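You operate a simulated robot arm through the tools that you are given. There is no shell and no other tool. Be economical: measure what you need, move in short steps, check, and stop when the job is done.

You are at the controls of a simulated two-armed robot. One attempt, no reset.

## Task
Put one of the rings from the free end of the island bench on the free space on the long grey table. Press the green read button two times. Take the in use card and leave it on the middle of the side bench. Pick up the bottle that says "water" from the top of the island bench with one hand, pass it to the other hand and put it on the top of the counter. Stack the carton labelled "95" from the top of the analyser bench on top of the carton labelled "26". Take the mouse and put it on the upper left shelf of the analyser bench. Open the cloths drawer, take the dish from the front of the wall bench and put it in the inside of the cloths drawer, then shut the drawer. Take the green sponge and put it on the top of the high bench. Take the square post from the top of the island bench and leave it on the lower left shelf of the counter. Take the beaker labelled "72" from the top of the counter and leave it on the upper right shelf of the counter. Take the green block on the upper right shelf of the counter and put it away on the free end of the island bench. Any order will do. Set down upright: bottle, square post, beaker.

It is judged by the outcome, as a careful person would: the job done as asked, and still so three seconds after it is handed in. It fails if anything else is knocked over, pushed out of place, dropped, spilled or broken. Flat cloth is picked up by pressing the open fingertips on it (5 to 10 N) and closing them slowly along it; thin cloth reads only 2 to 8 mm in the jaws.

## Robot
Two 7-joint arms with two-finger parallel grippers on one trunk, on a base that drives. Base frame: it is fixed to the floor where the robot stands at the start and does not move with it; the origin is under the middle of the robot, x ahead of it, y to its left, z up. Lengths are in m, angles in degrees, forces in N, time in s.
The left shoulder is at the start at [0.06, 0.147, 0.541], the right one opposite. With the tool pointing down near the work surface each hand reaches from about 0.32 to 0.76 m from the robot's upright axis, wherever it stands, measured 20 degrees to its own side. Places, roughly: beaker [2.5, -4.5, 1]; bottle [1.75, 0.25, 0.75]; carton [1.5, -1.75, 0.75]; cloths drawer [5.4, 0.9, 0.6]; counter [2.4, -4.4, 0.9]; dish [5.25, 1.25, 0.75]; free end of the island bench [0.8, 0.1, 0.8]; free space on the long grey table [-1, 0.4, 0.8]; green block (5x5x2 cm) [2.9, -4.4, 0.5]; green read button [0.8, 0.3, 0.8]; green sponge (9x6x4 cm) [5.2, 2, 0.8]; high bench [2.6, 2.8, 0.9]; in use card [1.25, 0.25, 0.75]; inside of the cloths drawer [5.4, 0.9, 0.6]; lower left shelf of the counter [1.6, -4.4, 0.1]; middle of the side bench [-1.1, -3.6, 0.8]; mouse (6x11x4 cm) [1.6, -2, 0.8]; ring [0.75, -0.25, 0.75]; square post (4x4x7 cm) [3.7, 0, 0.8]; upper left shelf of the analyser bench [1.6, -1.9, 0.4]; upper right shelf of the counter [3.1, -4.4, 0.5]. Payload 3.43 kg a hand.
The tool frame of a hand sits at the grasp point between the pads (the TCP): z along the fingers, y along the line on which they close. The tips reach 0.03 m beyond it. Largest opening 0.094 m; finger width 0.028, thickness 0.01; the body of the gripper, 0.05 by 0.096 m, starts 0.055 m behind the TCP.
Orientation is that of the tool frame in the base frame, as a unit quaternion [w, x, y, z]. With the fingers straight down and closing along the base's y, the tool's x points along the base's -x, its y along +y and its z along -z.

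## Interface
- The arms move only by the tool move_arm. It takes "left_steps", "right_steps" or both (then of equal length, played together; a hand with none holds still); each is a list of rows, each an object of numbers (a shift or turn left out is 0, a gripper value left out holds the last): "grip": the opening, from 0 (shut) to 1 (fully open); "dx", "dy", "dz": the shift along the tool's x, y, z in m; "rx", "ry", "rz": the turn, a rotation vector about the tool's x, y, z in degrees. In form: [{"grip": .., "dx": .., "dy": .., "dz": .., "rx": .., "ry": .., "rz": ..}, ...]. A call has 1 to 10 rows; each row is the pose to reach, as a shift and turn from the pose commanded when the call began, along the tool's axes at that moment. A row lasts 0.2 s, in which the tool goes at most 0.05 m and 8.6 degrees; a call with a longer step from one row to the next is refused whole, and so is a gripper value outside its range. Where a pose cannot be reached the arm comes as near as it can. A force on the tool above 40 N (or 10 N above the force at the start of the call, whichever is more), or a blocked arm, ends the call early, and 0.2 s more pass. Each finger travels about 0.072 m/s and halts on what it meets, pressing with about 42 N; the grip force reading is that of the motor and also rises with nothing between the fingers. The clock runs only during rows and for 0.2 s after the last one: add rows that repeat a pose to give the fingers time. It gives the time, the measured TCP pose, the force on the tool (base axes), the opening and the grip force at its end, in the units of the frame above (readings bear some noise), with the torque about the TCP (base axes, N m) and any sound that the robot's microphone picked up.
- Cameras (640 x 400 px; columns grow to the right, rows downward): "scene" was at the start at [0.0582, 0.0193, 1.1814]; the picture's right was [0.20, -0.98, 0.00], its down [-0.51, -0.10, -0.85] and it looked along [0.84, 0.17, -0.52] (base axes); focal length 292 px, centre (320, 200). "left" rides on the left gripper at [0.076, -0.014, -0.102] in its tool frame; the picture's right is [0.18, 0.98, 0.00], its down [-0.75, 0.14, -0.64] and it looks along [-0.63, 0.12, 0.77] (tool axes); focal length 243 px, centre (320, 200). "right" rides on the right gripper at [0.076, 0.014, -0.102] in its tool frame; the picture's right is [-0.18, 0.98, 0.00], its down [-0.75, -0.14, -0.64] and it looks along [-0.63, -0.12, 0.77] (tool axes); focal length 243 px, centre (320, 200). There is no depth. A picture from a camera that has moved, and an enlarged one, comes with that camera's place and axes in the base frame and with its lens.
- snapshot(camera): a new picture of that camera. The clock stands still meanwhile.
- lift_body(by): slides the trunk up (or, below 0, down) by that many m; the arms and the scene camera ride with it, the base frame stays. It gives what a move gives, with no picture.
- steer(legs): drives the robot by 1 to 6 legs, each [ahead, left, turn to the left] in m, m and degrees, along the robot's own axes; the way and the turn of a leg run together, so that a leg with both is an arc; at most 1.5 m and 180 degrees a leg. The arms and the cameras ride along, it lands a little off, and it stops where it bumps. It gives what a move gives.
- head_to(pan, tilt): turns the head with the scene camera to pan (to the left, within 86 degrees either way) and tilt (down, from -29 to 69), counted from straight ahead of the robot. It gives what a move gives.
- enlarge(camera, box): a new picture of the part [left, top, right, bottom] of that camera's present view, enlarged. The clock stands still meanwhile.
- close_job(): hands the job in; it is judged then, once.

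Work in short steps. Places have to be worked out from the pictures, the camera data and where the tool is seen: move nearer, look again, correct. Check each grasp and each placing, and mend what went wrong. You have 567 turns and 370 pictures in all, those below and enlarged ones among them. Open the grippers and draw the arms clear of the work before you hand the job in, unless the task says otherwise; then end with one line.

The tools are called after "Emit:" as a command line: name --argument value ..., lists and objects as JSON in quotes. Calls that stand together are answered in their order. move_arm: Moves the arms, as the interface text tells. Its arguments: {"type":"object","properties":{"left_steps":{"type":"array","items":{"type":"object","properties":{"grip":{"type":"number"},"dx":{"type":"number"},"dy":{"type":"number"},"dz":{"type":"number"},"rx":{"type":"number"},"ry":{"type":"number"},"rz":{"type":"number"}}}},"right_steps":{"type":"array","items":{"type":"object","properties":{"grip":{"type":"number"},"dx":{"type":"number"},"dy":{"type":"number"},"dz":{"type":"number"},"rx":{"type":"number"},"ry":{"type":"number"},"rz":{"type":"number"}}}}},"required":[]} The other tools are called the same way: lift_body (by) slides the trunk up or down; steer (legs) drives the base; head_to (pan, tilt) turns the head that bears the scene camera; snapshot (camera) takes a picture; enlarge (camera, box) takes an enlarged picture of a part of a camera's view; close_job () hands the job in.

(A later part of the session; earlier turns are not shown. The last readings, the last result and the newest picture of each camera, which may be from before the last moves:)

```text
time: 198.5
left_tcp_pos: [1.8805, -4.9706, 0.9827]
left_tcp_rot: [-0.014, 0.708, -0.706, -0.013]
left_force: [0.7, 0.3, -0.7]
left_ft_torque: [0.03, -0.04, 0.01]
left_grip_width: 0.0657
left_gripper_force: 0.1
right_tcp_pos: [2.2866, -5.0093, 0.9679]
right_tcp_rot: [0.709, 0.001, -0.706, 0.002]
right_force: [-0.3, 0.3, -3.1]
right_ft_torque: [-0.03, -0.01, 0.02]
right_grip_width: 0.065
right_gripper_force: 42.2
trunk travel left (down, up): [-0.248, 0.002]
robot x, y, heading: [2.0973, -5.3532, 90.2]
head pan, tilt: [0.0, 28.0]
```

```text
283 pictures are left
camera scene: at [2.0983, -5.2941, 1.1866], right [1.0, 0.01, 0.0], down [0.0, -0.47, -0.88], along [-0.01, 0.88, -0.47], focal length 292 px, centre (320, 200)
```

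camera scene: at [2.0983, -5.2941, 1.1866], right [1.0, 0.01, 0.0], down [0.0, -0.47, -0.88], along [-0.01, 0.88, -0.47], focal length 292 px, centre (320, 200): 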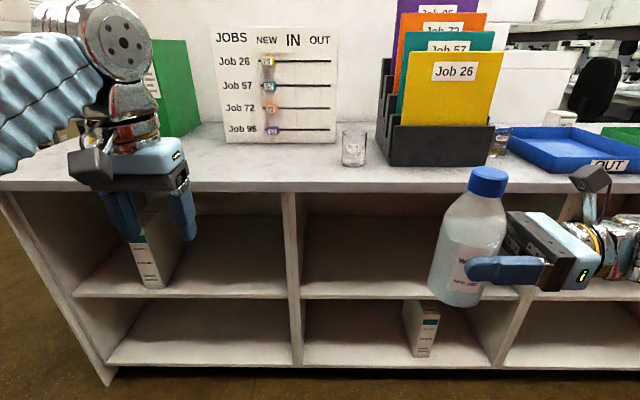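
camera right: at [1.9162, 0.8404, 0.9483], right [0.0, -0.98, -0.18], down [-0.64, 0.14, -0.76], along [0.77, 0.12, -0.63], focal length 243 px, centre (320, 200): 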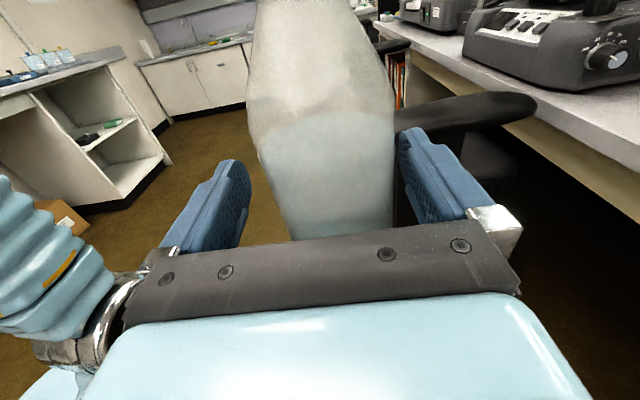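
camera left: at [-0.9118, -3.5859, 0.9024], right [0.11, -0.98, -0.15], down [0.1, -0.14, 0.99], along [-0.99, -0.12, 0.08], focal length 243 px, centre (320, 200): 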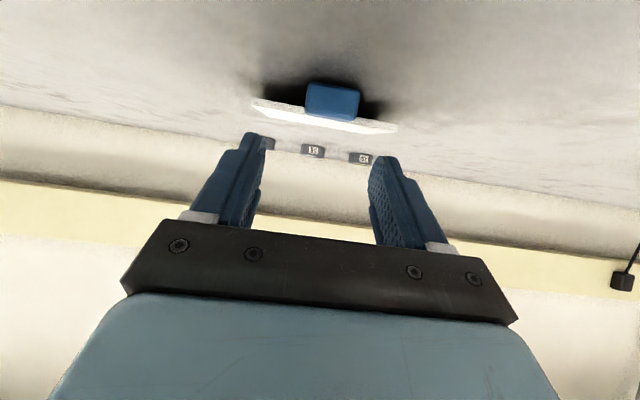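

Bottle should go on the clear top left of the beaker. I'll yaw the right hand toward pointing forward so the forearm doesn't sweep over the beaker.

Emit:
move_arm --right_steps '[{"rx": -8}, {"rx": -16}, {"rx": -24}, {"rx": -32}, {"rx": -40}, {"rx": -48}, {"rx": -56}, {"rx": -64}, {"rx": -72}, {"rx": -80}]'

Emit:
snapshot --camera "scene"

Emit:
enlarge --camera "scene" --box '[200, 80, 540, 200]'

```text
time: 200.7
left_tcp_pos: [1.8814, -4.9712, 0.9842]
left_tcp_rot: [-0.013, 0.709, -0.705, -0.013]
left_force: [-0.2, -1.0, 0.5]
left_ft_torque: [-0.02, 0.04, -0.03]
left_grip_width: 0.0657
left_gripper_force: 0.1
right_tcp_pos: [2.2864, -5.0088, 0.9673]
right_tcp_rot: [0.542, -0.455, -0.542, -0.453]
right_force: [-0.2, -0.2, -4.1]
right_ft_torque: [-0.02, -0.01, 0.0]
right_grip_width: 0.0651
right_gripper_force: 42.1
trunk travel left (down, up): [-0.248, 0.002]
robot x, y, heading: [2.099, -5.3573, 90.3]
head pan, tilt: [0.0, 28.0]
```

```text
282 pictures are left
camera scene: at [2.0983, -5.2941, 1.1865], right [1.0, 0.01, 0.0], down [0.0, -0.47, -0.88], along [-0.01, 0.88, -0.47], focal length 292 px, centre (320, 200)
```

scene: 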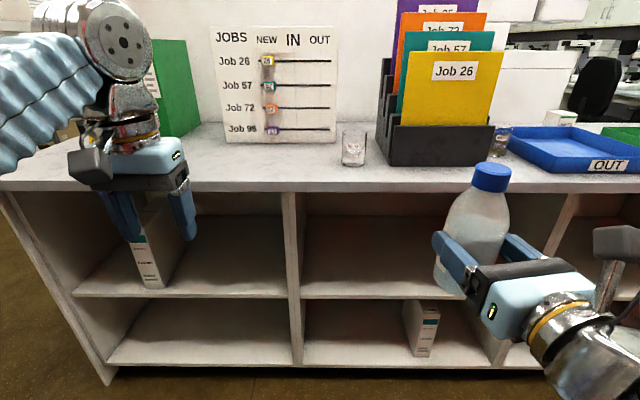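

```text
1.88 times, centred on (370, 140) of scene
camera zoom: at [2.0983, -5.2941, 1.1865], right [1.0, 0.01, 0.0], down [0.0, -0.47, -0.88], along [-0.01, 0.88, -0.47], focal length 550 px, centre (226, 313)
```

zoom: 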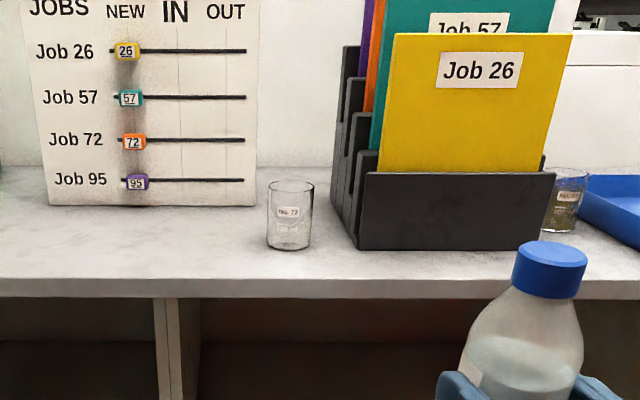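

Works well. Read the beaker labels.

Emit:
enlarge --camera "scene" --box '[335, 120, 375, 170]'

Emit:
enlarge --camera "scene" --box '[480, 120, 530, 165]'

```text
8.00 times, centred on (355, 145) of scene
camera zoom: at [2.0983, -5.2941, 1.1865], right [1.0, 0.01, 0.0], down [0.0, -0.47, -0.88], along [-0.01, 0.88, -0.47], focal length 2338 px, centre (40, 640)
```

zoom: 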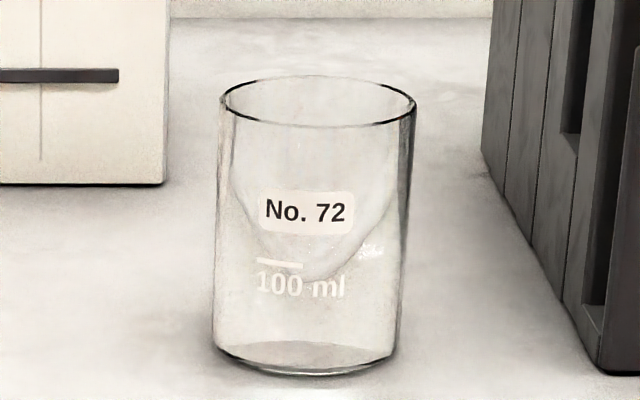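

```text
8.89 times, centred on (505, 142) of scene
camera zoom: at [2.0983, -5.2941, 1.1865], right [1.0, 0.01, 0.0], down [0.0, -0.47, -0.88], along [-0.01, 0.88, -0.47], focal length 2598 px, centre (-1324, 711)
```

zoom: 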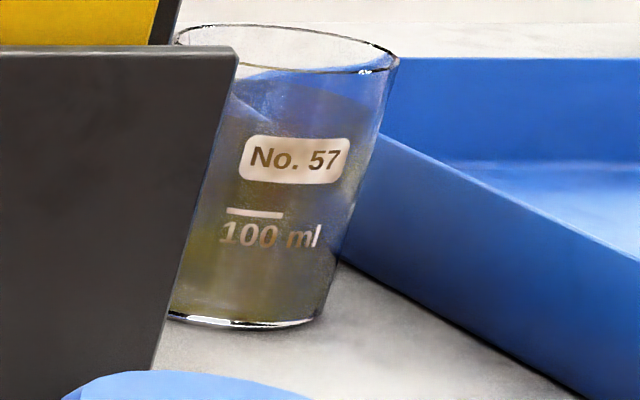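

Beaker 72 is the empty one at ≈(2.185,-4.51). Finish the yaw, raise the bottle, and shift the base left and ahead.

Emit:
move_arm --right_steps '[{"rx": -5, "dx": 0.015}, {"rx": -10, "dx": 0.03}, {"rx": -10, "dx": 0.04}]'

Emit:
steer --legs '[[0, 0.28, 0], [0.25, 0, 0]]'

Emit:
snapshot --camera "scene"

Emit:
snapshot --camera "right"

```text
time: 201.5
left_tcp_pos: [1.8814, -4.9704, 0.9828]
left_tcp_rot: [-0.014, 0.708, -0.706, -0.013]
left_force: [-0.2, 0.0, 0.1]
left_ft_torque: [0.02, 0.0, -0.03]
left_grip_width: 0.0659
left_gripper_force: 0.1
right_tcp_pos: [2.2871, -5.0089, 1.01]
right_tcp_rot: [0.502, -0.5, -0.501, -0.498]
right_force: [0.3, 0.5, -3.3]
right_ft_torque: [-0.03, -0.02, 0.0]
right_grip_width: 0.065
right_gripper_force: 41.9
trunk travel left (down, up): [-0.248, 0.002]
robot x, y, heading: [2.1003, -5.3569, 90.6]
head pan, tilt: [0.0, 28.0]
```

```text
time: 204.8
left_tcp_pos: [1.6034, -4.7254, 0.982]
left_tcp_rot: [-0.013, 0.71, -0.704, -0.014]
left_force: [-0.5, -1.5, -0.3]
left_ft_torque: [0.0, -0.02, -0.01]
left_grip_width: 0.0658
left_gripper_force: 0.1
right_tcp_pos: [2.0086, -4.7638, 1.0089]
right_tcp_rot: [0.503, -0.498, -0.502, -0.497]
right_force: [0.0, -0.8, -3.2]
right_ft_torque: [-0.06, 0.0, 0.0]
right_grip_width: 0.065
right_gripper_force: 42.4
trunk travel left (down, up): [-0.248, 0.002]
robot x, y, heading: [1.8213, -5.1125, 90.6]
head pan, tilt: [0.0, 28.0]
```

```text
278 pictures are left
camera scene: at [1.8224, -5.05, 1.1866], right [1.0, 0.01, 0.0], down [0.01, -0.47, -0.88], along [-0.01, 0.88, -0.47], focal length 292 px, centre (320, 200)
```

scene: 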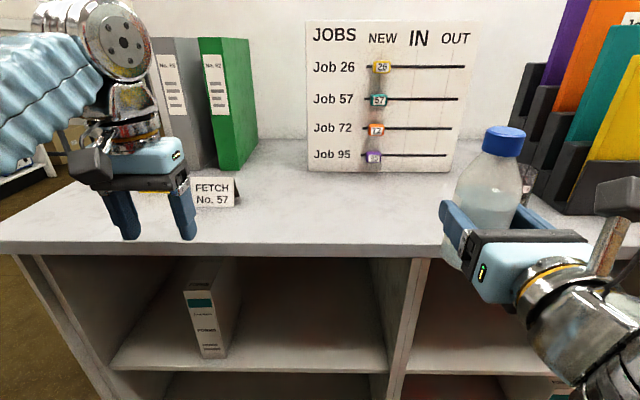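

```text
277 pictures are left
camera right: at [2.0248, -4.8658, 1.0861], right [0.98, 0.01, -0.19], down [-0.14, -0.64, -0.75], along [-0.13, 0.76, -0.63], focal length 243 px, centre (320, 200)
```

right: 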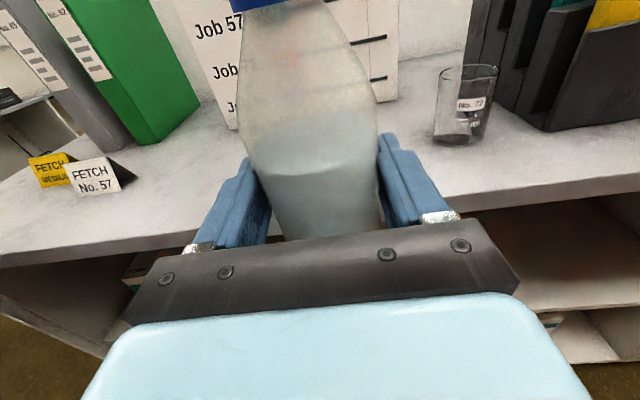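

Advance the bottle over the counter to about (1.93,-4.48).

Emit:
move_arm --right_steps '[{"dz": 0.04, "dy": -0.01}, {"dz": 0.08, "dy": -0.02}, {"dz": 0.12, "dy": -0.03}, {"dz": 0.16, "dy": -0.04}, {"dz": 0.2, "dy": -0.05}, {"dz": 0.24, "dy": -0.065}, {"dz": 0.28, "dy": -0.08}, {"dz": 0.28, "dy": -0.08}]'

Emit:
snapshot --camera "scene"

```text
time: 206.6
left_tcp_pos: [1.6044, -4.727, 0.9839]
left_tcp_rot: [-0.012, 0.71, -0.704, -0.012]
left_force: [0.3, 0.2, -0.8]
left_ft_torque: [-0.02, 0.02, -0.01]
left_grip_width: 0.0657
left_gripper_force: 0.0
right_tcp_pos: [1.9246, -4.4857, 1.0097]
right_tcp_rot: [0.503, -0.499, -0.502, -0.497]
right_force: [0.0, -0.3, -3.0]
right_ft_torque: [-0.08, -0.01, 0.0]
right_grip_width: 0.0652
right_gripper_force: 41.9
trunk travel left (down, up): [-0.248, 0.002]
robot x, y, heading: [1.8238, -5.1152, 90.6]
head pan, tilt: [0.0, 28.0]
```

```text
276 pictures are left
camera scene: at [1.8222, -5.0493, 1.1865], right [1.0, 0.01, 0.0], down [0.01, -0.47, -0.88], along [-0.01, 0.88, -0.47], focal length 292 px, centre (320, 200)
```

scene: 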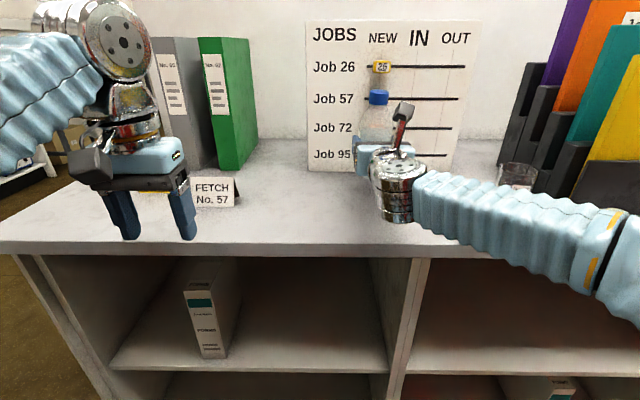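

Lower slowly until contact.

Emit:
move_arm --right_steps '[{"dx": -0.015}, {"dx": -0.03}, {"dx": -0.036}, {"dx": -0.042}, {"dx": -0.048}]'

Emit:
enlarge --camera "scene" --box '[300, 80, 540, 230]'

Emit:
snapshot --camera "right"

```text
time: 207.8
left_tcp_pos: [1.6029, -4.7286, 0.9839]
left_tcp_rot: [-0.014, 0.71, -0.704, -0.015]
left_force: [0.3, -0.4, 0.1]
left_ft_torque: [0.0, 0.02, 0.01]
left_grip_width: 0.0657
left_gripper_force: 0.0
right_tcp_pos: [1.9257, -4.4881, 0.9655]
right_tcp_rot: [0.505, -0.495, -0.5, -0.499]
right_force: [1.5, 0.0, 30.2]
right_ft_torque: [0.8, -0.63, 0.17]
right_grip_width: 0.0652
right_gripper_force: 42.3
trunk travel left (down, up): [-0.248, 0.002]
robot x, y, heading: [1.82, -5.1145, 90.8]
head pan, tilt: [0.0, 28.0]
```

```text
2.67 times, centred on (420, 155) of scene
camera zoom: at [1.8218, -5.052, 1.1872], right [1.0, 0.01, 0.0], down [0.01, -0.47, -0.88], along [-0.01, 0.88, -0.47], focal length 779 px, centre (53, 320)
```

zoom: 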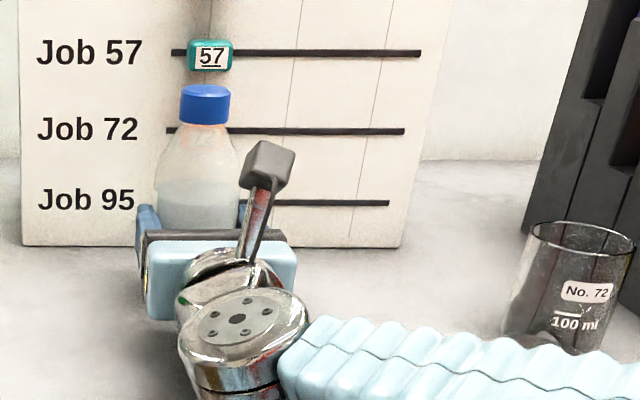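

```text
274 pictures are left
camera right: at [1.9414, -4.5903, 1.0418], right [0.98, 0.01, -0.19], down [-0.14, -0.64, -0.76], along [-0.13, 0.77, -0.62], focal length 243 px, centre (320, 200)
```

right: 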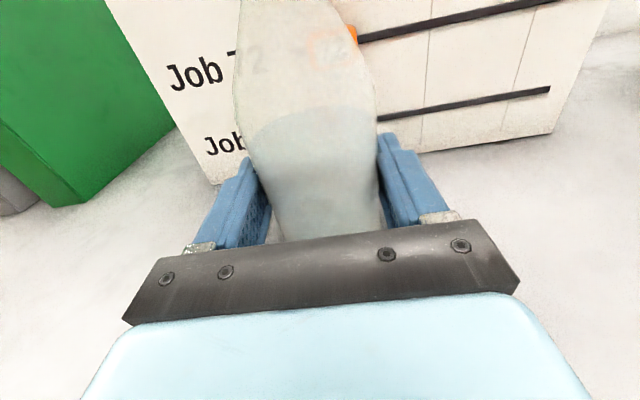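

Contact is at the bottle (small torque). Relieve the press slightly, then open.

Emit:
move_arm --right_steps '[{"dx": 0.003}, {"dx": 0.003}]'

Emit:
move_arm --right_steps '[{"grip": 0.75}, {"grip": 0.85}, {"grip": 1}, {"grip": 1}]'

Emit:
snapshot --camera "right"

```text
time: 208.4
left_tcp_pos: [1.6029, -4.7293, 0.983]
left_tcp_rot: [-0.013, 0.71, -0.704, -0.014]
left_force: [-0.5, 0.6, 0.0]
left_ft_torque: [0.0, 0.04, 0.01]
left_grip_width: 0.0656
left_gripper_force: 0.0
right_tcp_pos: [1.9264, -4.4861, 0.9659]
right_tcp_rot: [0.503, -0.498, -0.502, -0.497]
right_force: [0.0, -5.3, 20.6]
right_ft_torque: [0.51, -0.53, -0.09]
right_grip_width: 0.0652
right_gripper_force: 42.4
trunk travel left (down, up): [-0.248, 0.002]
robot x, y, heading: [1.8235, -5.111, 90.9]
head pan, tilt: [0.0, 28.0]
```

```text
time: 209.4
left_tcp_pos: [1.6034, -4.7263, 0.9829]
left_tcp_rot: [-0.013, 0.71, -0.704, -0.013]
left_force: [0.2, 0.8, 0.6]
left_ft_torque: [-0.02, 0.01, 0.03]
left_grip_width: 0.0657
left_gripper_force: 0.0
right_tcp_pos: [1.9259, -4.4851, 0.9628]
right_tcp_rot: [0.503, -0.498, -0.503, -0.496]
right_force: [0.4, 0.3, 0.1]
right_ft_torque: [0.06, -0.03, -0.02]
right_grip_width: 0.0941
right_gripper_force: 0.1
trunk travel left (down, up): [-0.248, 0.002]
robot x, y, heading: [1.8248, -5.1143, 90.9]
head pan, tilt: [0.0, 28.0]
```

```text
273 pictures are left
camera right: at [1.9416, -4.5872, 1.0407], right [0.98, 0.01, -0.19], down [-0.14, -0.64, -0.75], along [-0.13, 0.76, -0.63], focal length 243 px, centre (320, 200)
```

right: 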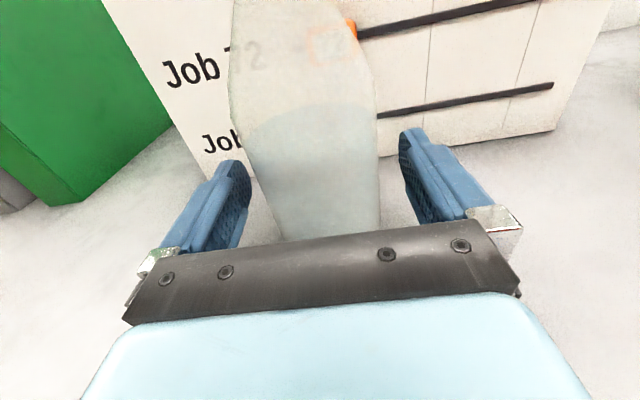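

Released. Back straight out.

Emit:
move_arm --right_steps '[{"dz": -0.04}, {"dz": -0.08}, {"dz": -0.12}, {"dz": -0.16}, {"dz": -0.2}, {"dz": -0.24}, {"dz": -0.28}]'

Emit:
snapshot --camera "scene"

```text
time: 211.0
left_tcp_pos: [1.6035, -4.7263, 0.9835]
left_tcp_rot: [-0.014, 0.71, -0.704, -0.013]
left_force: [0.0, 0.1, -0.4]
left_ft_torque: [-0.04, 0.03, 0.03]
left_grip_width: 0.0657
left_gripper_force: 0.1
right_tcp_pos: [1.9297, -4.7638, 0.9622]
right_tcp_rot: [0.503, -0.499, -0.502, -0.496]
right_force: [-0.5, 0.6, -0.6]
right_ft_torque: [0.0, -0.01, 0.02]
right_grip_width: 0.0939
right_gripper_force: 0.0
trunk travel left (down, up): [-0.248, 0.002]
robot x, y, heading: [1.8239, -5.1094, 90.8]
head pan, tilt: [0.0, 28.0]
```

```text
272 pictures are left
camera scene: at [1.8222, -5.0497, 1.1866], right [1.0, 0.01, 0.0], down [0.01, -0.47, -0.88], along [-0.01, 0.88, -0.47], focal length 292 px, centre (320, 200)
```

scene: 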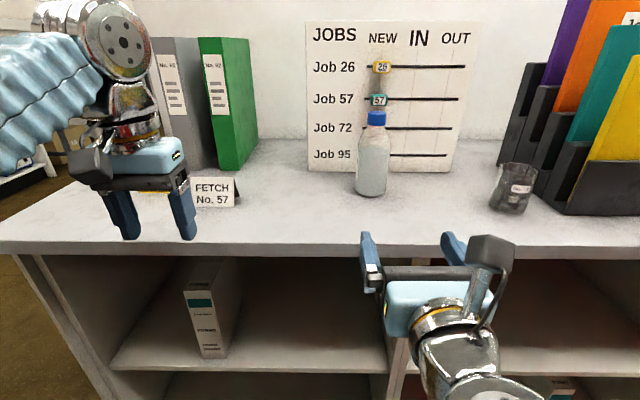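

Bottle stands upright. Now strafe right 0.22 m for the beaker.

Emit:
steer --legs '[[0, -0.25, 0]]'

Emit:
snapshot --camera "right"

Emit:
snapshot --camera "scene"

```text
time: 212.8
left_tcp_pos: [1.854, -4.7238, 0.9832]
left_tcp_rot: [-0.013, 0.711, -0.703, -0.013]
left_force: [-0.8, -0.4, -0.1]
left_ft_torque: [-0.01, 0.0, 0.0]
left_grip_width: 0.066
left_gripper_force: 0.0
right_tcp_pos: [2.1808, -4.7588, 0.963]
right_tcp_rot: [0.504, -0.497, -0.503, -0.495]
right_force: [-0.8, 0.1, -0.2]
right_ft_torque: [0.02, 0.01, -0.03]
right_grip_width: 0.0942
right_gripper_force: 0.1
trunk travel left (down, up): [-0.248, 0.002]
robot x, y, heading: [2.0723, -5.1092, 90.8]
head pan, tilt: [0.0, 28.0]
```

```text
271 pictures are left
camera right: at [2.1961, -4.8613, 1.0404], right [0.98, 0.01, -0.19], down [-0.13, -0.64, -0.75], along [-0.13, 0.76, -0.63], focal length 243 px, centre (320, 200)
```

right: 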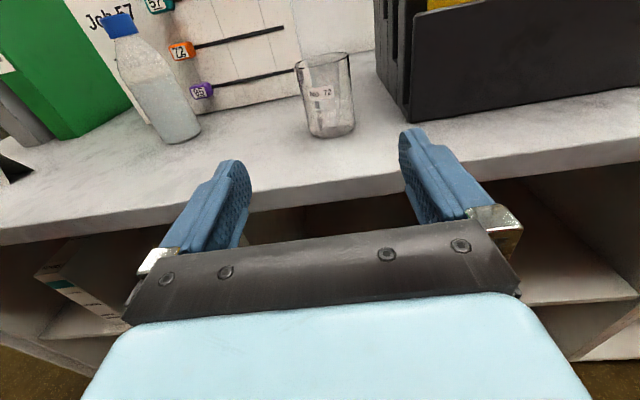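

```text
270 pictures are left
camera scene: at [2.0737, -5.0465, 1.1866], right [1.0, 0.02, 0.0], down [0.01, -0.47, -0.88], along [-0.01, 0.88, -0.47], focal length 292 px, centre (320, 200)
```

scene: 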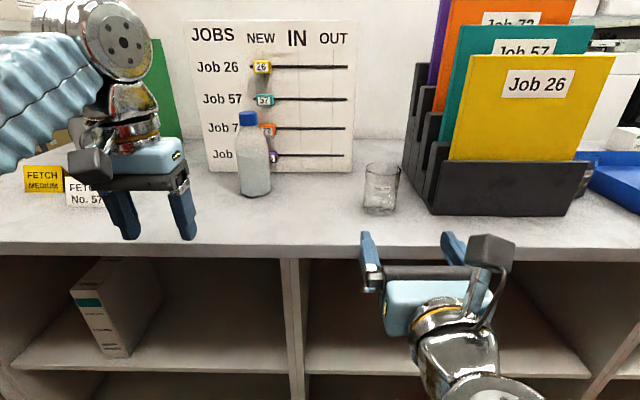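

Beaker centre ≈(2.185,-4.538). Advance around it at z≈0.943.

Emit:
move_arm --right_steps '[{"dx": -0.01, "dy": 0.004, "dz": 0.04}, {"dx": -0.02, "dy": 0.007, "dz": 0.08}, {"dx": -0.02, "dy": 0.007, "dz": 0.12}, {"dx": -0.02, "dy": 0.007, "dz": 0.16}, {"dx": -0.02, "dy": 0.007, "dz": 0.19}, {"dx": -0.02, "dy": 0.007, "dz": 0.215}, {"dx": -0.02, "dy": 0.007, "dz": 0.215}]'

Emit:
snapshot --camera "right"

```text
time: 213.9
left_tcp_pos: [1.856, -4.7256, 0.9831]
left_tcp_rot: [-0.012, 0.711, -0.703, -0.013]
left_force: [0.9, 0.0, 0.8]
left_ft_torque: [0.06, 0.04, -0.01]
left_grip_width: 0.0658
left_gripper_force: 0.1
right_tcp_pos: [2.1878, -4.6048, 0.9431]
right_tcp_rot: [0.504, -0.497, -0.503, -0.496]
right_force: [5.3, -21.1, 2.6]
right_ft_torque: [-1.1, -0.31, -0.04]
right_grip_width: 0.0942
right_gripper_force: 0.0
trunk travel left (down, up): [-0.248, 0.002]
robot x, y, heading: [2.0733, -5.1087, 90.7]
head pan, tilt: [0.0, 28.0]
stopped in row 5 (right hand): the force on the tool passed its limit at 114 N (the readings are from after the stop); the commanded pose is now the measured one
```

```text
269 pictures are left
camera right: at [2.2026, -4.7067, 1.0205], right [0.98, 0.01, -0.19], down [-0.13, -0.64, -0.75], along [-0.13, 0.76, -0.63], focal length 243 px, centre (320, 200)
```

right: 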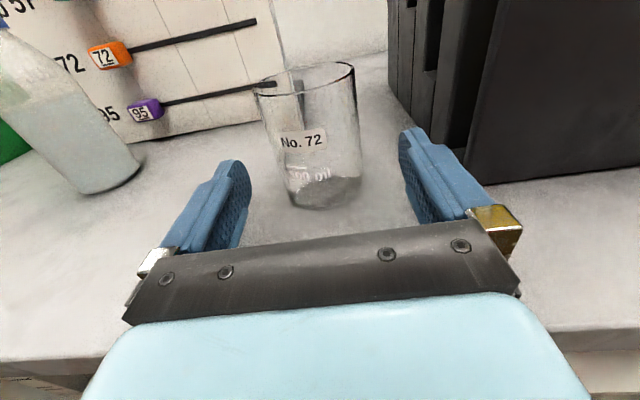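

The wrist hit the counter's front edge. Back off 4 cm, raise and tilt the fingers 15° down, then retry.

Emit:
move_arm --right_steps '[{"dz": -0.04}, {"dz": -0.06, "dx": 0.02, "ry": -8}, {"dz": -0.06, "dx": 0.025, "ry": -16}, {"dz": -0.06, "dx": 0.025, "ry": -16}]'

Emit:
snapshot --camera "right"

Emit:
snapshot --camera "scene"

```text
time: 214.9
left_tcp_pos: [1.8554, -4.7231, 0.9818]
left_tcp_rot: [-0.013, 0.711, -0.703, -0.012]
left_force: [-0.9, 0.4, -0.4]
left_ft_torque: [0.0, -0.02, 0.0]
left_grip_width: 0.066
left_gripper_force: 0.2
right_tcp_pos: [2.1873, -4.6619, 0.9683]
right_tcp_rot: [-0.428, 0.562, 0.57, 0.42]
right_force: [-0.1, -0.1, 0.0]
right_ft_torque: [0.0, 0.01, -0.01]
right_grip_width: 0.0941
right_gripper_force: 0.0
trunk travel left (down, up): [-0.248, 0.002]
robot x, y, heading: [2.0739, -5.112, 90.4]
head pan, tilt: [0.0, 28.0]
```

```text
268 pictures are left
camera right: at [2.2034, -4.739, 1.0703], right [0.98, -0.04, -0.18], down [-0.13, -0.83, -0.54], along [-0.13, 0.56, -0.82], focal length 243 px, centre (320, 200)
```

right: 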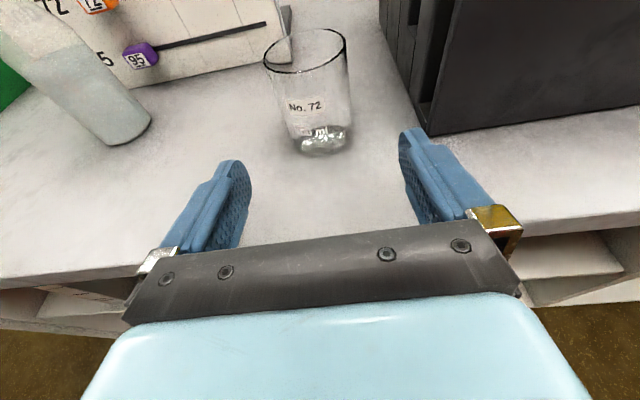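

```text
267 pictures are left
camera scene: at [2.0739, -5.0464, 1.1866], right [1.0, 0.01, 0.0], down [0.01, -0.47, -0.88], along [-0.01, 0.88, -0.47], focal length 292 px, centre (320, 200)
```

scene: 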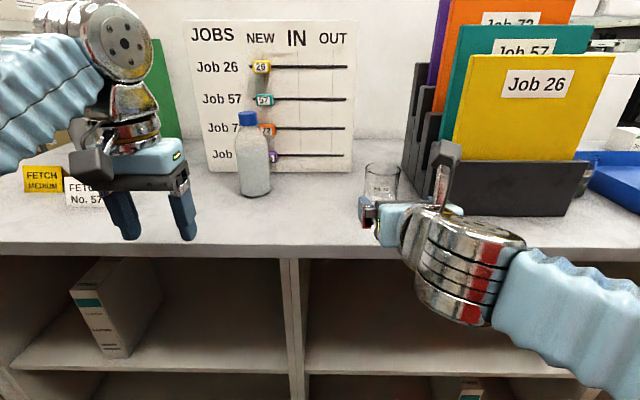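

Advance again with tilt, to z≈0.953.

Emit:
move_arm --right_steps '[{"dz": 0.03, "dx": 0.005, "dy": -0.002}, {"dz": 0.06, "dx": 0.01, "dy": -0.003}, {"dz": 0.09, "dx": 0.015, "dy": -0.003}, {"dz": 0.119, "dx": 0.019, "dy": -0.003}, {"dz": 0.119, "dx": 0.019, "dy": -0.003}]'

Emit:
snapshot --camera "right"

```text
time: 216.1
left_tcp_pos: [1.8544, -4.7238, 0.9816]
left_tcp_rot: [-0.012, 0.711, -0.703, -0.012]
left_force: [0.1, 0.7, 0.0]
left_ft_torque: [-0.03, 0.02, 0.04]
left_grip_width: 0.0657
left_gripper_force: 0.0
right_tcp_pos: [2.1828, -4.5427, 0.9533]
right_tcp_rot: [-0.428, 0.561, 0.57, 0.421]
right_force: [0.0, 0.3, -0.2]
right_ft_torque: [-0.01, -0.02, -0.03]
right_grip_width: 0.0941
right_gripper_force: 0.1
trunk travel left (down, up): [-0.248, 0.002]
robot x, y, heading: [2.0741, -5.1131, 90.8]
head pan, tilt: [0.0, 28.0]
```

```text
266 pictures are left
camera right: at [2.1982, -4.6181, 1.055], right [0.98, -0.04, -0.18], down [-0.13, -0.83, -0.54], along [-0.13, 0.56, -0.82], focal length 243 px, centre (320, 200)
```

right: 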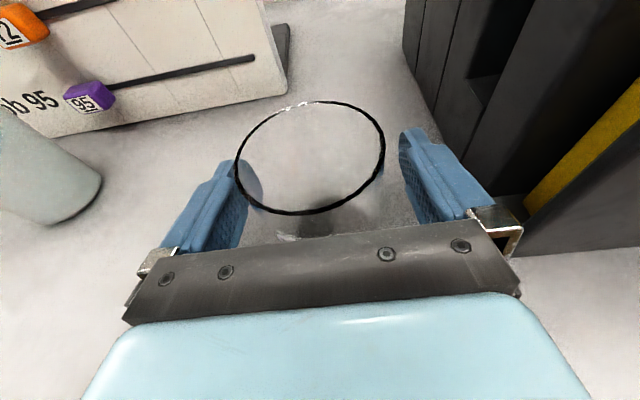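

Centred. Close gradually.

Emit:
move_arm --right_steps '[{"grip": 0.85}, {"grip": 0.75}, {"grip": 0.65}, {"grip": 0.55}, {"grip": 0.5}, {"grip": 0.5}]'

Emit:
snapshot --camera "right"

```text
time: 217.5
left_tcp_pos: [1.8551, -4.7237, 0.9805]
left_tcp_rot: [-0.012, 0.711, -0.703, -0.013]
left_force: [0.2, 0.9, 0.2]
left_ft_torque: [0.03, 0.01, 0.01]
left_grip_width: 0.0659
left_gripper_force: 0.1
right_tcp_pos: [2.1833, -4.5408, 0.9525]
right_tcp_rot: [-0.428, 0.562, 0.569, 0.422]
right_force: [1.0, 0.5, -0.1]
right_ft_torque: [0.02, -0.03, 0.04]
right_grip_width: 0.0666
right_gripper_force: 42.1
trunk travel left (down, up): [-0.248, 0.002]
robot x, y, heading: [2.0723, -5.1093, 90.7]
head pan, tilt: [0.0, 28.0]
```

```text
265 pictures are left
camera right: at [2.1981, -4.6185, 1.0551], right [0.98, -0.04, -0.18], down [-0.13, -0.83, -0.54], along [-0.13, 0.56, -0.82], focal length 243 px, centre (320, 200)
```

right: 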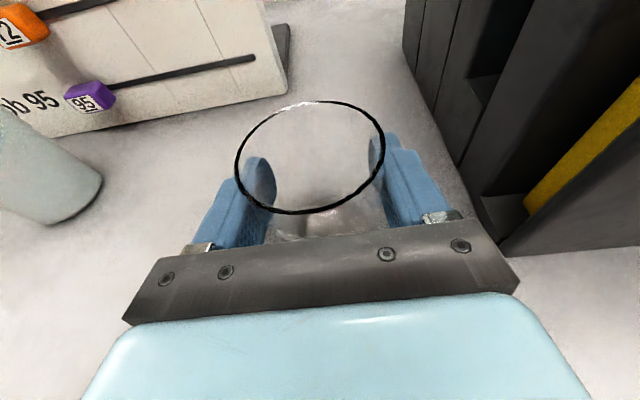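

Held (66 mm). Lift 5 cm, then back the base away from the counter.

Emit:
move_arm --right_steps '[{"dx": 0.02, "dz": -0.006}, {"dx": 0.048, "dz": -0.014}, {"dx": 0.058, "dz": -0.017}]'

Emit:
steer --legs '[[-0.33, 0, 0], [0, -0.85, 0]]'

Emit:
head_to --pan 0 --tilt 35

Emit:
snapshot --camera "scene"

```text
time: 218.3
left_tcp_pos: [1.8532, -4.7226, 0.9822]
left_tcp_rot: [-0.012, 0.711, -0.703, -0.012]
left_force: [0.0, -0.1, -0.4]
left_ft_torque: [0.0, -0.01, 0.01]
left_grip_width: 0.0658
left_gripper_force: 0.0
right_tcp_pos: [2.1835, -4.5431, 1.0125]
right_tcp_rot: [-0.426, 0.563, 0.57, 0.421]
right_force: [-0.1, 1.0, -1.0]
right_ft_torque: [-0.01, 0.0, -0.01]
right_grip_width: 0.0662
right_gripper_force: 42.1
trunk travel left (down, up): [-0.248, 0.002]
robot x, y, heading: [2.0768, -5.1071, 90.7]
head pan, tilt: [0.0, 28.0]
```

```text
time: 224.5
left_tcp_pos: [2.7027, -5.0331, 0.9821]
left_tcp_rot: [-0.012, 0.714, -0.7, -0.013]
left_force: [0.2, -0.3, 0.2]
left_ft_torque: [0.0, -0.03, 0.02]
left_grip_width: 0.066
left_gripper_force: 0.1
right_tcp_pos: [3.0299, -4.8497, 1.0127]
right_tcp_rot: [-0.43, 0.559, 0.572, 0.419]
right_force: [0.0, -0.2, -1.5]
right_ft_torque: [0.0, 0.0, 0.0]
right_grip_width: 0.0662
right_gripper_force: 42.0
trunk travel left (down, up): [-0.248, 0.002]
robot x, y, heading: [2.9304, -5.4186, 91.3]
head pan, tilt: [0.0, 28.0]
```

```text
time: 225.2
left_tcp_pos: [2.7027, -5.0332, 0.9818]
left_tcp_rot: [-0.012, 0.715, -0.699, -0.012]
left_force: [-0.2, -0.2, -0.2]
left_ft_torque: [-0.02, 0.01, 0.0]
left_grip_width: 0.066
left_gripper_force: 0.1
right_tcp_pos: [3.0298, -4.8501, 1.0117]
right_tcp_rot: [-0.43, 0.559, 0.572, 0.419]
right_force: [-0.6, -0.1, -0.9]
right_ft_torque: [0.03, 0.02, -0.03]
right_grip_width: 0.066
right_gripper_force: 41.9
trunk travel left (down, up): [-0.248, 0.002]
robot x, y, heading: [2.9278, -5.4176, 91.1]
head pan, tilt: [0.0, 35.0]
```

```text
264 pictures are left
camera scene: at [2.9254, -5.3575, 1.1756], right [1.0, 0.02, 0.0], down [0.01, -0.57, -0.82], along [-0.02, 0.82, -0.57], focal length 292 px, centre (320, 200)
```

scene: 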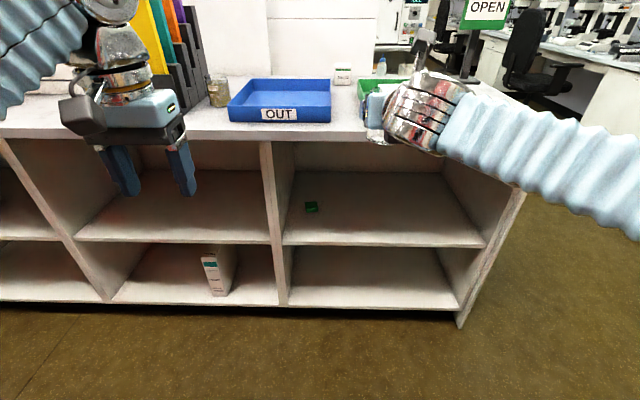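

Shelf surface z≈0.50, opening x≈2.80–3.45; green block near (2.87,-4.43). Lower the trunk for shelf work.

Emit:
lift_body --by -0.24

Emit:
head_to --pan -10 --tilt 28

Emit:
snapshot --camera "scene"

```text
time: 227.7
left_tcp_pos: [2.703, -5.0319, 0.7421]
left_tcp_rot: [-0.012, 0.715, -0.699, -0.012]
left_force: [-1.2, -0.2, -0.4]
left_ft_torque: [0.0, 0.03, 0.01]
left_grip_width: 0.0659
left_gripper_force: 0.1
right_tcp_pos: [3.0302, -4.8501, 0.7725]
right_tcp_rot: [-0.43, 0.559, 0.572, 0.419]
right_force: [0.2, 0.8, -0.7]
right_ft_torque: [0.0, 0.0, -0.02]
right_grip_width: 0.0659
right_gripper_force: 42.3
trunk travel left (down, up): [-0.008, 0.242]
robot x, y, heading: [2.9279, -5.4169, 91.1]
head pan, tilt: [0.0, 35.0]
```

```text
time: 228.4
left_tcp_pos: [2.7035, -5.0337, 0.7426]
left_tcp_rot: [-0.012, 0.714, -0.7, -0.013]
left_force: [0.2, -0.3, 0.1]
left_ft_torque: [0.0, -0.02, -0.03]
left_grip_width: 0.0657
left_gripper_force: 0.0
right_tcp_pos: [3.03, -4.8508, 0.7719]
right_tcp_rot: [-0.43, 0.559, 0.572, 0.419]
right_force: [0.7, 0.1, -0.9]
right_ft_torque: [0.02, 0.02, 0.02]
right_grip_width: 0.0661
right_gripper_force: 42.1
trunk travel left (down, up): [-0.008, 0.242]
robot x, y, heading: [2.9241, -5.4145, 91.2]
head pan, tilt: [-10.0, 28.0]
```

```text
263 pictures are left
camera scene: at [2.9412, -5.3554, 0.9465], right [0.99, -0.15, 0.0], down [-0.07, -0.46, -0.88], along [0.13, 0.87, -0.47], focal length 292 px, centre (320, 200)
```

scene: 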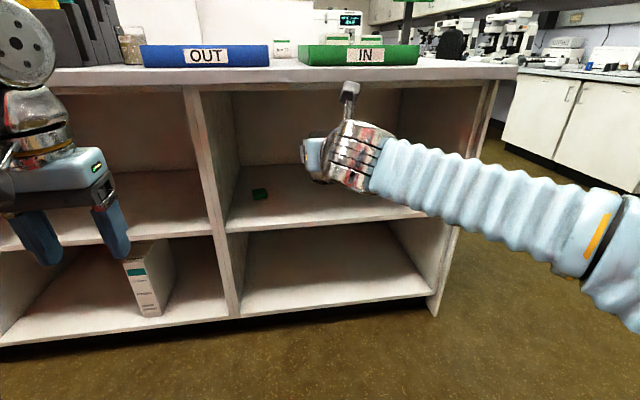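

Lower the beaker to about z 0.60 and shift right to x≈3.13.

Emit:
move_arm --right_steps '[{"dx": -0.033, "dz": 0.0096, "dy": 0.02}, {"dx": -0.066, "dz": 0.019, "dy": 0.04}, {"dx": -0.099, "dz": 0.029, "dy": 0.06}, {"dx": -0.132, "dz": 0.039, "dy": 0.08}, {"dx": -0.16, "dz": 0.048, "dy": 0.1}, {"dx": -0.16, "dz": 0.048, "dy": 0.1}]'

Emit:
snapshot --camera "scene"

Emit:
snapshot --camera "right"

```text
time: 229.8
left_tcp_pos: [2.7035, -5.0335, 0.7423]
left_tcp_rot: [-0.012, 0.714, -0.7, -0.013]
left_force: [1.1, -0.1, 0.6]
left_ft_torque: [0.03, 0.0, 0.0]
left_grip_width: 0.0659
left_gripper_force: 0.1
right_tcp_pos: [3.13, -4.8456, 0.6048]
right_tcp_rot: [-0.429, 0.56, 0.571, 0.419]
right_force: [-0.1, 0.3, 0.3]
right_ft_torque: [0.0, 0.01, -0.02]
right_grip_width: 0.0659
right_gripper_force: 42.1
trunk travel left (down, up): [-0.008, 0.242]
robot x, y, heading: [2.9282, -5.4173, 91.2]
head pan, tilt: [-10.0, 28.0]
```

```text
262 pictures are left
camera scene: at [2.9412, -5.3554, 0.9466], right [0.99, -0.15, 0.0], down [-0.07, -0.46, -0.88], along [0.13, 0.87, -0.47], focal length 292 px, centre (320, 200)
```

scene: 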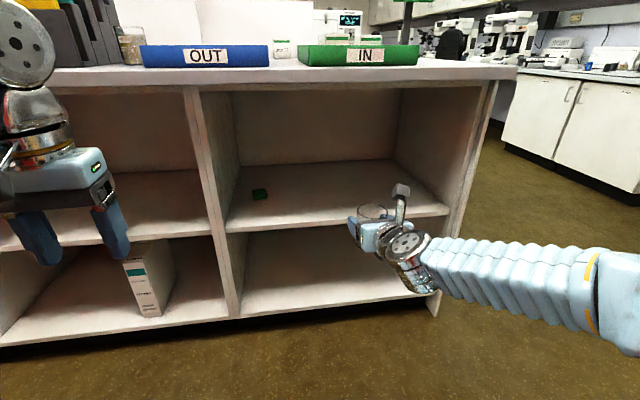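

```text
261 pictures are left
camera right: at [3.1464, -4.9221, 0.7078], right [0.98, -0.03, -0.18], down [-0.12, -0.83, -0.54], along [-0.13, 0.56, -0.82], focal length 243 px, centre (320, 200)
```

right: 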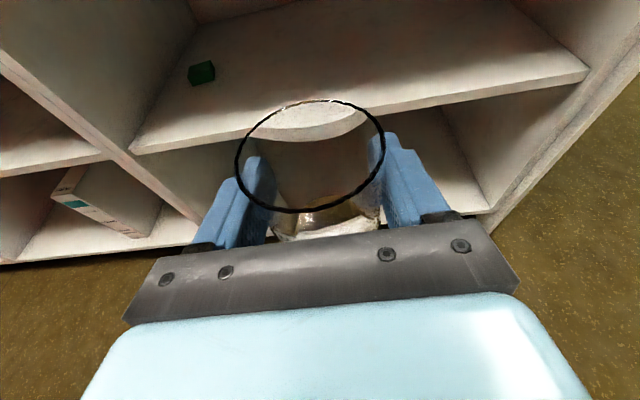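

Drive ahead 0.3 m to bring the beaker into the upper right shelf.

Emit:
steer --legs '[[0.3, 0, 0]]'

Emit:
snapshot --camera "right"

Emit:
snapshot --camera "scene"

```text
time: 231.9
left_tcp_pos: [2.6989, -4.7325, 0.7416]
left_tcp_rot: [-0.012, 0.712, -0.702, -0.013]
left_force: [0.3, 0.5, -0.2]
left_ft_torque: [0.0, 0.03, -0.03]
left_grip_width: 0.066
left_gripper_force: 0.1
right_tcp_pos: [3.1267, -4.5464, 0.606]
right_tcp_rot: [-0.429, 0.56, 0.571, 0.42]
right_force: [-0.5, -0.7, -0.4]
right_ft_torque: [0.0, 0.01, 0.0]
right_grip_width: 0.0658
right_gripper_force: 41.7
trunk travel left (down, up): [-0.008, 0.242]
robot x, y, heading: [2.9205, -5.1171, 91.0]
head pan, tilt: [-10.0, 28.0]
```

```text
260 pictures are left
camera right: at [3.1417, -4.6232, 0.7081], right [0.98, -0.03, -0.18], down [-0.13, -0.83, -0.54], along [-0.13, 0.56, -0.82], focal length 243 px, centre (320, 200)
```

right: 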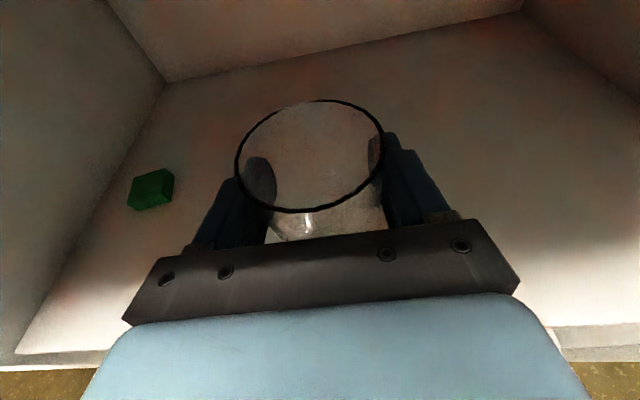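

```text
259 pictures are left
camera scene: at [2.9351, -5.0557, 0.9466], right [0.99, -0.15, 0.0], down [-0.07, -0.46, -0.88], along [0.14, 0.87, -0.47], focal length 292 px, centre (320, 200)
```

scene: 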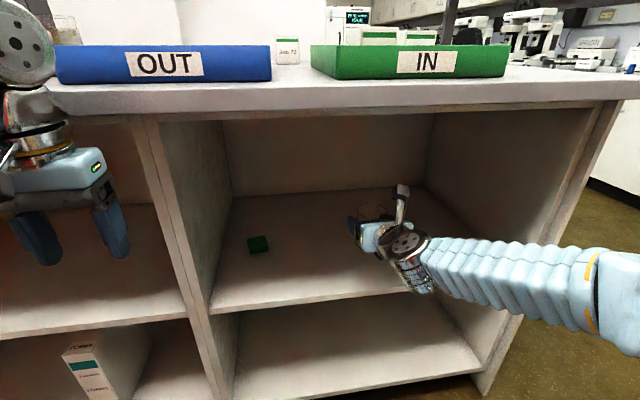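

Advance a bit more and lower until contact.

Emit:
move_arm --right_steps '[{"dz": 0.029, "dx": 0.008}, {"dz": 0.058, "dx": 0.017}, {"dz": 0.063, "dx": -0.002}, {"dz": 0.067, "dx": -0.016}, {"dz": 0.07, "dx": -0.026}]'

Emit:
move_arm --right_steps '[{"dz": 0.001, "dx": -0.005}, {"dz": 0.003, "dx": -0.01}, {"dz": 0.004, "dx": -0.015}, {"dz": 0.006, "dx": -0.02}, {"dz": 0.007, "dx": -0.025}, {"dz": 0.009, "dx": -0.03}, {"dz": 0.01, "dx": -0.035}, {"dz": 0.011, "dx": -0.04}]'

Emit:
snapshot --camera "right"

Emit:
snapshot --camera "scene"

```text
time: 233.1
left_tcp_pos: [2.6982, -4.7327, 0.7417]
left_tcp_rot: [-0.013, 0.713, -0.701, -0.012]
left_force: [0.4, -0.6, 0.4]
left_ft_torque: [0.02, 0.02, 0.0]
left_grip_width: 0.0659
left_gripper_force: 0.0
right_tcp_pos: [3.1253, -4.4862, 0.5617]
right_tcp_rot: [-0.429, 0.56, 0.571, 0.42]
right_force: [-0.2, -0.3, -1.5]
right_ft_torque: [-0.03, 0.0, 0.01]
right_grip_width: 0.0654
right_gripper_force: 41.6
trunk travel left (down, up): [-0.008, 0.242]
robot x, y, heading: [2.9197, -5.1154, 91.1]
head pan, tilt: [-10.0, 28.0]
```

```text
time: 234.9
left_tcp_pos: [2.698, -4.7329, 0.743]
left_tcp_rot: [-0.013, 0.712, -0.702, -0.013]
left_force: [0.2, 0.0, -0.3]
left_ft_torque: [0.03, -0.02, 0.0]
left_grip_width: 0.0658
left_gripper_force: 0.0
right_tcp_pos: [3.1254, -4.4852, 0.5226]
right_tcp_rot: [-0.431, 0.559, 0.569, 0.423]
right_force: [2.3, -0.5, 12.7]
right_ft_torque: [-0.27, -0.37, 0.05]
right_grip_width: 0.0649
right_gripper_force: 42.1
trunk travel left (down, up): [-0.008, 0.242]
robot x, y, heading: [2.9182, -5.1187, 91.2]
head pan, tilt: [-10.0, 28.0]
```

```text
258 pictures are left
camera right: at [3.1405, -4.564, 0.6245], right [0.98, -0.03, -0.18], down [-0.13, -0.83, -0.55], along [-0.13, 0.56, -0.82], focal length 243 px, centre (320, 200)
```

right: 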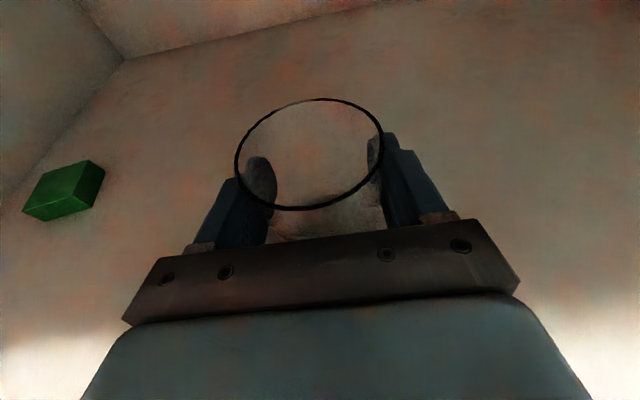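

```text
257 pictures are left
camera scene: at [2.9349, -5.0565, 0.947], right [0.99, -0.15, 0.0], down [-0.07, -0.46, -0.88], along [0.14, 0.87, -0.47], focal length 292 px, centre (320, 200)
```

scene: 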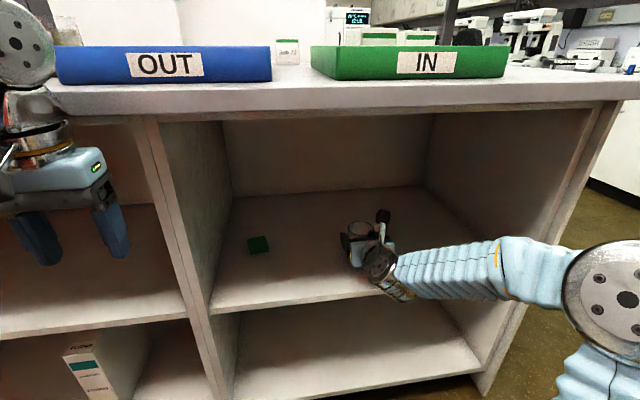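

Contact is under the beaker. Open gently.

Emit:
move_arm --right_steps '[{"dx": 0.002}, {"dx": 0.002, "grip": 0.8}, {"dx": 0.002, "grip": 0.9}, {"dx": 0.002, "grip": 1}, {"dx": 0.002, "grip": 1}]'

Emit:
snapshot --camera "right"

```text
time: 236.1
left_tcp_pos: [2.6977, -4.7323, 0.7428]
left_tcp_rot: [-0.011, 0.712, -0.702, -0.012]
left_force: [-0.9, -0.4, 0.6]
left_ft_torque: [0.01, 0.03, 0.02]
left_grip_width: 0.0661
left_gripper_force: 0.1
right_tcp_pos: [3.1243, -4.4856, 0.5214]
right_tcp_rot: [-0.43, 0.56, 0.571, 0.42]
right_force: [0.8, -0.6, 0.5]
right_ft_torque: [0.0, -0.02, -0.05]
right_grip_width: 0.0939
right_gripper_force: 0.0
trunk travel left (down, up): [-0.008, 0.242]
robot x, y, heading: [2.9202, -5.1212, 91.2]
head pan, tilt: [-10.0, 28.0]
```

```text
256 pictures are left
camera right: at [3.1403, -4.5629, 0.6238], right [0.98, -0.03, -0.18], down [-0.13, -0.83, -0.54], along [-0.13, 0.56, -0.82], focal length 243 px, centre (320, 200)
```

right: 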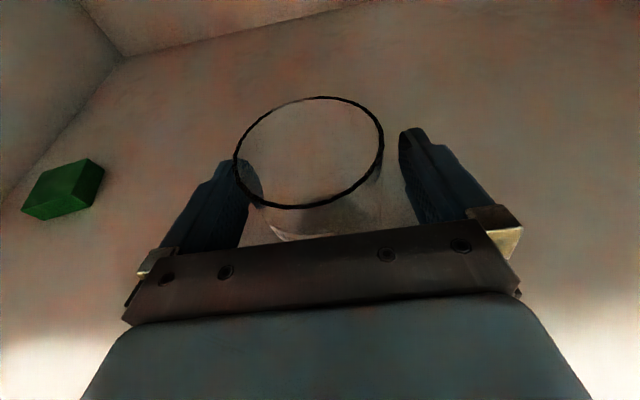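

Back out along the finger axis.

Emit:
move_arm --right_steps '[{"dz": -0.03}, {"dz": -0.06}, {"dz": -0.1}, {"dz": -0.14}, {"dz": -0.18}, {"dz": -0.22}, {"dz": -0.26}, {"dz": -0.26}]'

Emit:
snapshot --camera "scene"

```text
time: 237.9
left_tcp_pos: [2.6983, -4.7327, 0.7419]
left_tcp_rot: [-0.012, 0.713, -0.701, -0.014]
left_force: [0.9, -0.4, -0.9]
left_ft_torque: [0.02, 0.01, 0.0]
left_grip_width: 0.0657
left_gripper_force: 0.0
right_tcp_pos: [3.1323, -4.7223, 0.6169]
right_tcp_rot: [-0.428, 0.561, 0.571, 0.42]
right_force: [-1.1, 0.0, 0.0]
right_ft_torque: [0.03, -0.01, -0.01]
right_grip_width: 0.094
right_gripper_force: 0.0
right hand out of reach, approached as far as the arm can: row 6, 7, 8
trunk travel left (down, up): [-0.008, 0.242]
robot x, y, heading: [2.9222, -5.1215, 90.8]
head pan, tilt: [-10.0, 28.0]
```

```text
255 pictures are left
camera scene: at [2.9351, -5.0558, 0.9466], right [0.99, -0.15, 0.0], down [-0.07, -0.46, -0.88], along [0.14, 0.87, -0.47], focal length 292 px, centre (320, 200)
```

scene: 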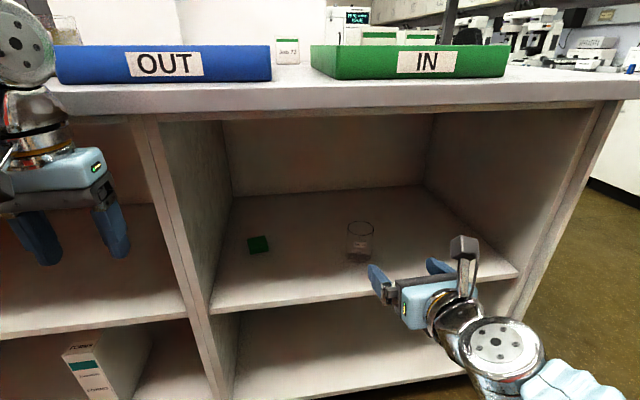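

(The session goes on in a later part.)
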